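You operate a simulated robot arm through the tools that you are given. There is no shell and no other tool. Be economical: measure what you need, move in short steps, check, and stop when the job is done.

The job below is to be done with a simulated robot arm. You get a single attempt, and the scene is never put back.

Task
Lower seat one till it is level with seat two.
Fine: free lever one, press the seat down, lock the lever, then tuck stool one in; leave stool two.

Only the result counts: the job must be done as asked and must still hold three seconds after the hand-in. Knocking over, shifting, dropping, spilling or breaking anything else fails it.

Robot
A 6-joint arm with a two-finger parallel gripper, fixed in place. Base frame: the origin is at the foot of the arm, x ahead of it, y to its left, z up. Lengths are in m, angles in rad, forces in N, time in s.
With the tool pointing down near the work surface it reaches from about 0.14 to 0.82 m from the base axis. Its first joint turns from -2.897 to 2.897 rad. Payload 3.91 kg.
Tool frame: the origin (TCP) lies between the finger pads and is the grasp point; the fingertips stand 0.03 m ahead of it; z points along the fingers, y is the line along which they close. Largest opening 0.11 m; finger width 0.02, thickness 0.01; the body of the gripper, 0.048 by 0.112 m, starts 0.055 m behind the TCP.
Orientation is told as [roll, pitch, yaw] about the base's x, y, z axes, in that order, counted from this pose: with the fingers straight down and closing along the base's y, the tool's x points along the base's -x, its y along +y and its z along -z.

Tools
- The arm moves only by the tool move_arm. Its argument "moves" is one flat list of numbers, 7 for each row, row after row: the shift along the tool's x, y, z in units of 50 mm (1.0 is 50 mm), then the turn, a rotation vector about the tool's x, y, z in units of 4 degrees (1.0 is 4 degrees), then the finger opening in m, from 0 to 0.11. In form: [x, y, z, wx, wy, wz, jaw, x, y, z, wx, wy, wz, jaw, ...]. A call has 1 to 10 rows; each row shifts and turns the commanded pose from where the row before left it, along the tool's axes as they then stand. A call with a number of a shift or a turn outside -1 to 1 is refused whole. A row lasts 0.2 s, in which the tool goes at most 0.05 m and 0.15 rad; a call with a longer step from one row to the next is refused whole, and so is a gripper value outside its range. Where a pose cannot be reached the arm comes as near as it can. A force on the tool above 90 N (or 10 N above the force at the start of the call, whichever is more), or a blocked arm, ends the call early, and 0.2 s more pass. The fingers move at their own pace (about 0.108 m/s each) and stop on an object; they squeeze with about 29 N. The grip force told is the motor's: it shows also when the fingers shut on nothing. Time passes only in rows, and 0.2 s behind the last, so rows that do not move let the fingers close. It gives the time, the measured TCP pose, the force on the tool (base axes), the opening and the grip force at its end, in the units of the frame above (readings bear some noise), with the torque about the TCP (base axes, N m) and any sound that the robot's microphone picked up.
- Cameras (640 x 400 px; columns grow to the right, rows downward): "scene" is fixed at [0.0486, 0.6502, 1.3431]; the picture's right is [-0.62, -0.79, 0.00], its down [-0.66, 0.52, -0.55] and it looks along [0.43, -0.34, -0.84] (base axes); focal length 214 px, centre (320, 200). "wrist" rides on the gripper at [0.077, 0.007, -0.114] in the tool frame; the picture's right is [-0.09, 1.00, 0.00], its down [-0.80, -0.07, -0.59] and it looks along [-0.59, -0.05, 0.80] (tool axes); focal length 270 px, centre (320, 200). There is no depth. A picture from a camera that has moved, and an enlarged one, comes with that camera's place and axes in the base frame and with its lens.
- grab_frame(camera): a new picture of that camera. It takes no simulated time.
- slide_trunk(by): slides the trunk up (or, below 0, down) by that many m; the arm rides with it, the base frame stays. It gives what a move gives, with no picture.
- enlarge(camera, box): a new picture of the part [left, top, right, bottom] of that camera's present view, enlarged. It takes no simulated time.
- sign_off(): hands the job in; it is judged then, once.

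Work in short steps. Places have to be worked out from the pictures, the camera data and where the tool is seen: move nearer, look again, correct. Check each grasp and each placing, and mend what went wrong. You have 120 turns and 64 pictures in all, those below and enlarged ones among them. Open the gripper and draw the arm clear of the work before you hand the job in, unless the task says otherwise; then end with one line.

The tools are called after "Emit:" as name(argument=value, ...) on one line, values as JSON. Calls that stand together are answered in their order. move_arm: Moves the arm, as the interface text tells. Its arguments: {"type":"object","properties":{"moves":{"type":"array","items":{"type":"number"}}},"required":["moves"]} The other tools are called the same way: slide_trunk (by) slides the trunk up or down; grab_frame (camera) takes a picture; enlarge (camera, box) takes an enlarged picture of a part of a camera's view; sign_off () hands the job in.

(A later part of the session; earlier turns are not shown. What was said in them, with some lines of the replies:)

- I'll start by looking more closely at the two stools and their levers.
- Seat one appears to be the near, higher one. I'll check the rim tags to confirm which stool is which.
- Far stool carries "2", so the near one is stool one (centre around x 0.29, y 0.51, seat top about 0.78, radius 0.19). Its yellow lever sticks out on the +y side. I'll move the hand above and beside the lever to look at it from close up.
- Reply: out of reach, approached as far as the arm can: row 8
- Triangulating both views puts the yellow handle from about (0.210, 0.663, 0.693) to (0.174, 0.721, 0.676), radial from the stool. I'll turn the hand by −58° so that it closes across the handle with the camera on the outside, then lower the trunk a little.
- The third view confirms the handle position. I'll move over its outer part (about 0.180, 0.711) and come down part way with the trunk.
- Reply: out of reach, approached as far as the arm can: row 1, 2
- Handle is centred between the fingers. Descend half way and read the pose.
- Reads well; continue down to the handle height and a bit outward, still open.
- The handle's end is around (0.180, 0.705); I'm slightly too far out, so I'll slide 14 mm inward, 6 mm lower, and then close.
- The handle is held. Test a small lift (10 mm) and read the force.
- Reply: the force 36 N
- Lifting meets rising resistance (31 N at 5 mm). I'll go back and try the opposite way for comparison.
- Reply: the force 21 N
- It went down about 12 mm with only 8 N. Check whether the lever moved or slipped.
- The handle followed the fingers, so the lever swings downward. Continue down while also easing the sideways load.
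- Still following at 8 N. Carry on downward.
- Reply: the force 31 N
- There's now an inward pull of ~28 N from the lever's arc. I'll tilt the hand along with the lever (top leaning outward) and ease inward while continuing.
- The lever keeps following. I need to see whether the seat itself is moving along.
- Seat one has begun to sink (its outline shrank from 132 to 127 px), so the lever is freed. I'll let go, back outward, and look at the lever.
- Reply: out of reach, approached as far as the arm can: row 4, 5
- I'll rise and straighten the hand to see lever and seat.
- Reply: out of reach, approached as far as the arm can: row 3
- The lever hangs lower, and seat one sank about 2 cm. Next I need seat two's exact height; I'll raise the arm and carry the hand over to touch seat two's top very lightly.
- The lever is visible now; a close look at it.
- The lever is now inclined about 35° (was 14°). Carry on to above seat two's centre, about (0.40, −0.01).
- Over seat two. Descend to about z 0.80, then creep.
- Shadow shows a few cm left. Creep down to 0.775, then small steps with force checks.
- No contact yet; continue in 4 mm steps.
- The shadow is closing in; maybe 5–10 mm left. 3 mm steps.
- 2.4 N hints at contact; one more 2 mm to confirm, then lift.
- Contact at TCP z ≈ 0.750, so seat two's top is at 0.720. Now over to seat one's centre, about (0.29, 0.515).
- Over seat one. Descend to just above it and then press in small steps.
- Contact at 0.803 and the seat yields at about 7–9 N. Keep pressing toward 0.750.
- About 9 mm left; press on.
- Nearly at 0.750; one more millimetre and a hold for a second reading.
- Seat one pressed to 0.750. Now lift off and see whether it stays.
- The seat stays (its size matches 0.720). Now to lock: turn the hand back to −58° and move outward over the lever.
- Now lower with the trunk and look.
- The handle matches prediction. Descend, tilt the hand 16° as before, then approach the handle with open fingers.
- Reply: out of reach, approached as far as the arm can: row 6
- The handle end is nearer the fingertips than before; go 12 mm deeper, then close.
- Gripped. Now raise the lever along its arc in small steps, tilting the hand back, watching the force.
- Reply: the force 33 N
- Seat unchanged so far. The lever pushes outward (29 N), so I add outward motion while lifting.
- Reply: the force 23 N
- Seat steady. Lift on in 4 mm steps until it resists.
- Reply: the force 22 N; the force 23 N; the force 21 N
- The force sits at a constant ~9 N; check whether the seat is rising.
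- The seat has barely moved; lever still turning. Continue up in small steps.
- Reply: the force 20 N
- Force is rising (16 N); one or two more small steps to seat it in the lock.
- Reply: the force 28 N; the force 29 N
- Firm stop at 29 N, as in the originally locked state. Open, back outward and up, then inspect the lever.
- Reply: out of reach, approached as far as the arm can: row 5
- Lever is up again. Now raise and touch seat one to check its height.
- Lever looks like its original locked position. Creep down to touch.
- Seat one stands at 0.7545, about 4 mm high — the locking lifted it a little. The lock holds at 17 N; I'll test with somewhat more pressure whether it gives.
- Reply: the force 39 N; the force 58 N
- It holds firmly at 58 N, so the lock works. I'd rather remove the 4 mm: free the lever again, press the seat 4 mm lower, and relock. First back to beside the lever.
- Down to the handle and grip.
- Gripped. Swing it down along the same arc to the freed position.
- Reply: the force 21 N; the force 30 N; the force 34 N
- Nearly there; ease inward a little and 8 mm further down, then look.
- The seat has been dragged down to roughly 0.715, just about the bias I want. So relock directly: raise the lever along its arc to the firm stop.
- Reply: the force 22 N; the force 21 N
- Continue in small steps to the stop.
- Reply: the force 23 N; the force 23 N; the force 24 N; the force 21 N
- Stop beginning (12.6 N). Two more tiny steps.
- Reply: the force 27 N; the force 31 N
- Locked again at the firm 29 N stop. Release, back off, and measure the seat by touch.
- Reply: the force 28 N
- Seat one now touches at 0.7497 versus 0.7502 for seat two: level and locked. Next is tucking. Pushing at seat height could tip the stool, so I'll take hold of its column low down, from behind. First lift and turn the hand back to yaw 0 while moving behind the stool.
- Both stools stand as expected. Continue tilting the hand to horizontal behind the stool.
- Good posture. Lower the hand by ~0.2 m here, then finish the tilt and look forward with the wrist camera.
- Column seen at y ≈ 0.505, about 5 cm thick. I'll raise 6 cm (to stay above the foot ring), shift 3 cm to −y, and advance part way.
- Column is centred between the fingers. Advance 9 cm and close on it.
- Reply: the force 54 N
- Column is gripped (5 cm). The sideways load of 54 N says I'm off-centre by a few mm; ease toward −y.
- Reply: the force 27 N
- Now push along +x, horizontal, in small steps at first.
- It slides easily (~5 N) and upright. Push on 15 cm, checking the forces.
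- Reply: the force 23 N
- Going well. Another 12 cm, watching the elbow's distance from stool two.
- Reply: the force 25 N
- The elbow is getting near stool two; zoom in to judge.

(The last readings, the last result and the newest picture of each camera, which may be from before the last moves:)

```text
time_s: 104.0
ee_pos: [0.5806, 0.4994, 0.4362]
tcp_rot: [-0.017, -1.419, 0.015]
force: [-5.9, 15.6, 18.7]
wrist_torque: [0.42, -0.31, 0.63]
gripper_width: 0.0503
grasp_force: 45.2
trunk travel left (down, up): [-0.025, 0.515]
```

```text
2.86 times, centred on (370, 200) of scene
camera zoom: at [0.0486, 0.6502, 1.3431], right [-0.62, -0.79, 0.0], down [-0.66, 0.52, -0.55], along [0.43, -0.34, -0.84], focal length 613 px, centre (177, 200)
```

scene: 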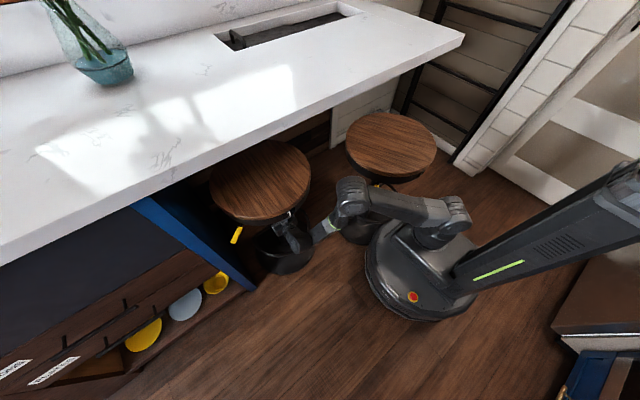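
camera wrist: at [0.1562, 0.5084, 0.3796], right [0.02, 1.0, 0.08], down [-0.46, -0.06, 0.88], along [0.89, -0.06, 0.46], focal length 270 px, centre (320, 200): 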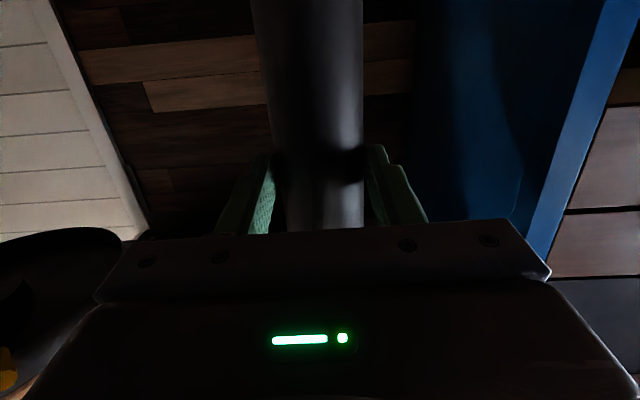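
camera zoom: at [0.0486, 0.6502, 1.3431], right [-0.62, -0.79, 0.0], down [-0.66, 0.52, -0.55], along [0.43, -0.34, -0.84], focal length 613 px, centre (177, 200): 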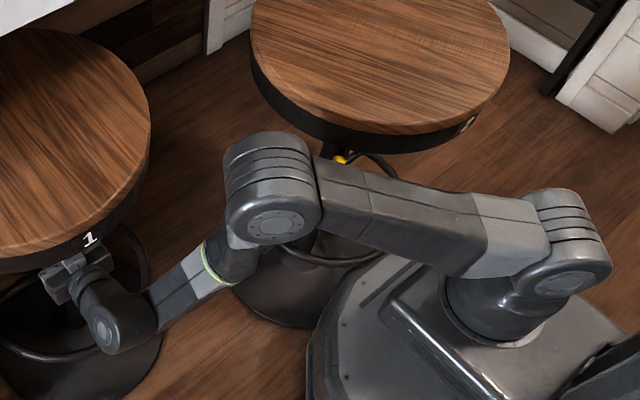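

By apparent size the elbow is at about z 0.74, (0.31, 0.31), ~6 cm clear of seat two. Continue 13 cm further.

Emit:
move_arm(moves=[-0.07, 0, 0.45, 0, 0, 0, 0.03, -0.07, 0, 0.45, 0, 0, 0, 0.03, -0.07, 0, 0.45, 0, 0, 0, 0.03, -0.07, 0, 0.45, 0, 0, 0, 0.03, -0.07, 0, 0.45, 0, 0, 0, 0.03, -0.07, 0, 0.45, 0, 0, 0, 0.03])

Emit:
enlarge(camera="scene", box=[190, 110, 480, 290])

```text
time_s: 105.4
ee_pos: [0.7198, 0.4993, 0.4305]
tcp_rot: [-0.035, -1.413, 0.035]
force: [-15.2, 16.1, -1.8]
wrist_torque: [0.54, -0.17, -0.03]
gripper_width: 0.0506
grasp_force: 40.5
trunk travel left (down, up): [-0.025, 0.515]
```

```text
2.21 times, centred on (335, 200) of scene
camera zoom: at [0.0486, 0.6502, 1.3431], right [-0.62, -0.79, 0.0], down [-0.66, 0.52, -0.55], along [0.43, -0.34, -0.84], focal length 473 px, centre (287, 200)
```

zoom: 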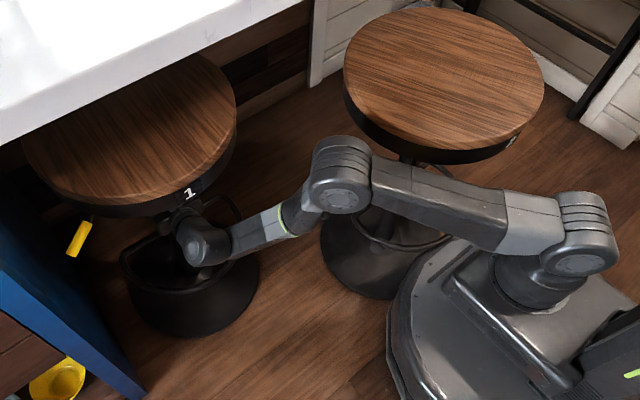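

Clear everywhere. A few more centimetres so the seat goes well under the counter.

Emit:
move_arm(moves=[-0.05, 0, 0.3, 0, 0, 0, 0.03, -0.05, 0, 0.3, 0, 0, 0, 0.03, -0.05, 0, 0.3, 0, 0, 0, 0.03])

```text
time_s: 105.8
ee_pos: [0.7249, 0.4992, 0.4321]
tcp_rot: [-0.049, -1.418, 0.047]
force: [-53.3, -22.4, 14.3]
wrist_torque: [1.55, -2.14, 1.22]
gripper_width: 0.0508
grasp_force: 45.3
trunk travel left (down, up): [-0.025, 0.515]
stopped in row 2: the force on the tool passed its limit at 117 N (the readings are from after the stop); the commanded pose is now the measured one
```

The stool has come up against something at the back (117 N), so it is in as far as it goes. Relieve the pressure by a few mm, then look.

Emit:
move_arm(moves=[0.01, 0, -0.1, 0, 0, 0, 0.03])

Emit:
grab_frame(camera="wrist")

Emit:
enlarge(camera="scene", box=[190, 110, 480, 290])

```text
time_s: 106.2
ee_pos: [0.7243, 0.5001, 0.4322]
tcp_rot: [-0.034, -1.414, 0.033]
force: [2.2, 2.5, 14.6]
wrist_torque: [0.18, -0.38, -0.36]
gripper_width: 0.0507
grasp_force: 45.4
trunk travel left (down, up): [-0.025, 0.515]
```

```text
6 pictures are left
camera wrist: at [0.6002, 0.5068, 0.3732], right [0.02, 1.0, 0.08], down [-0.46, -0.07, 0.88], along [0.89, -0.05, 0.46], focal length 270 px, centre (320, 200)
```

wrist: 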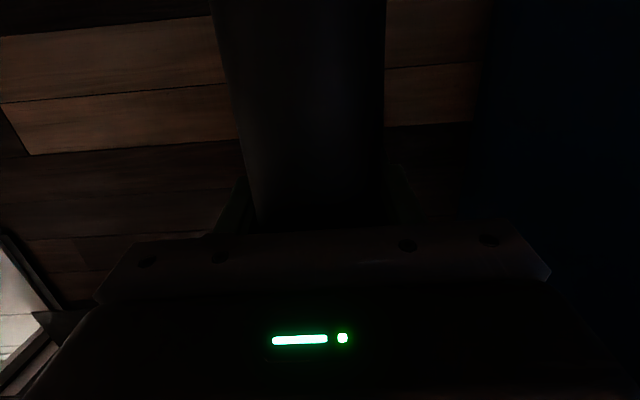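

```text
2.21 times, centred on (335, 200) of scene
camera zoom: at [0.0486, 0.6502, 1.3431], right [-0.62, -0.79, 0.0], down [-0.66, 0.52, -0.55], along [0.43, -0.34, -0.84], focal length 473 px, centre (287, 200)
```

zoom: 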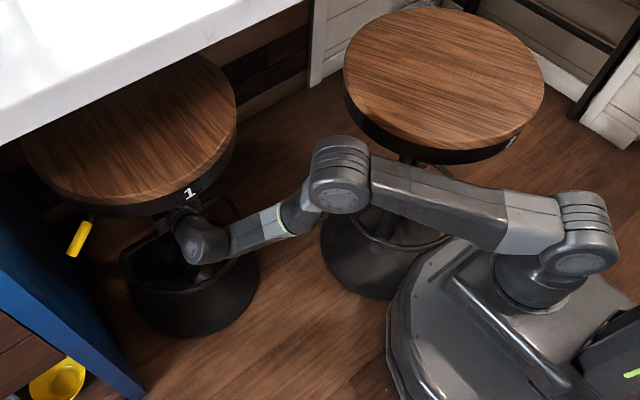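

The stool is upright and up against the back. Open and withdraw straight back.

Emit:
move_arm(moves=[0, 0, 0, 0, 0, 0, 0.1, 0, 0, 0, 0, 0, 0, 0.1, 0.03, 0, -0.3, 0, 0, 0, 0.1, 0.06, 0, -0.6, 0, 0, 0, 0.1, 0.09, 0, -0.9, 0, 0, 0, 0.1, 0.09, 0, -0.9, 0, 0, 0, 0.1, 0.09, 0, -0.9, 0, 0, 0, 0.1, 0.09, 0, -0.9, 0, 0, 0, 0.1, 0.09, 0, -0.9, 0, 0, 0, 0.1, 0.09, 0, -0.9, 0, 0, 0, 0.1])

Emit:
grab_frame(camera="scene")

```text
time_s: 108.5
ee_pos: [0.4081, 0.4997, 0.4452]
tcp_rot: [-0.059, -1.411, 0.058]
force: [-0.4, -0.1, 0.3]
wrist_torque: [0.01, -0.04, -0.02]
gripper_width: 0.0999
grasp_force: 0.0
trunk travel left (down, up): [-0.025, 0.515]
```

```text
4 pictures are left
```

scene: 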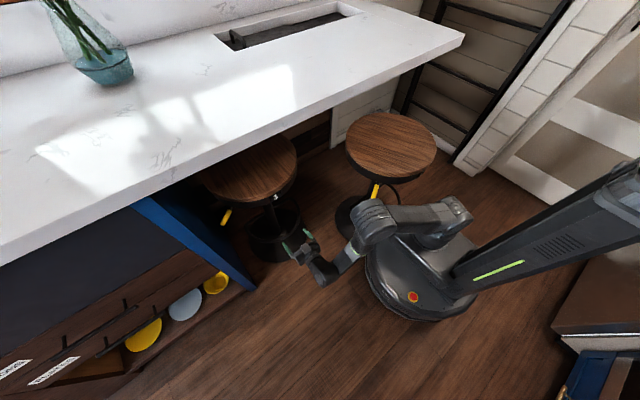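

Stool one stands tucked, stool two untouched. Draw the arm further back and take a final close look.

Emit:
move_arm(moves=[0.09, 0, -0.9, 0, 0, 0, 0.1, 0.09, 0, -0.9, 0, 0, 0, 0.1, 0.09, 0, -0.9, 0, 0, 0, 0.1, 0.09, 0, -0.9, 0, 0, 0, 0.1, 0.09, 0, -0.9, 0, 0, 0, 0.1, 0.09, 0, -0.9, 0, 0, 0, 0.1])

Emit:
enlarge(camera="scene", box=[180, 90, 450, 270])

```text
time_s: 109.8
ee_pos: [0.1354, 0.5034, 0.4628]
tcp_rot: [-0.06, -1.411, 0.055]
force: [0.0, 0.9, 0.6]
wrist_torque: [0.01, -0.01, 0.01]
gripper_width: 0.1
grasp_force: 0.1
trunk travel left (down, up): [-0.025, 0.515]
```

```text
2.22 times, centred on (315, 180) of scene
camera zoom: at [0.0486, 0.6502, 1.3431], right [-0.62, -0.79, 0.0], down [-0.66, 0.52, -0.55], along [0.43, -0.34, -0.84], focal length 477 px, centre (331, 244)
```

zoom: 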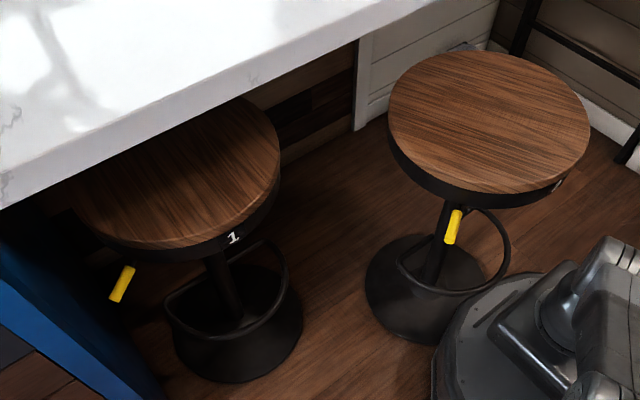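

The seats look level, lever one is up in its locked position, stool one is under the counter and stool two is untouched. The arm is clear, so I'm handing in.

Emit:
sign_off()

```text
The job is handed in.
```

Seat one is lowered level with seat two (within about 1 mm by touch, before tucking), its lever is locked again, and stool one is pushed under the counter until it stopped; stool two did not move, though I touched its seat lightly to measure its height.
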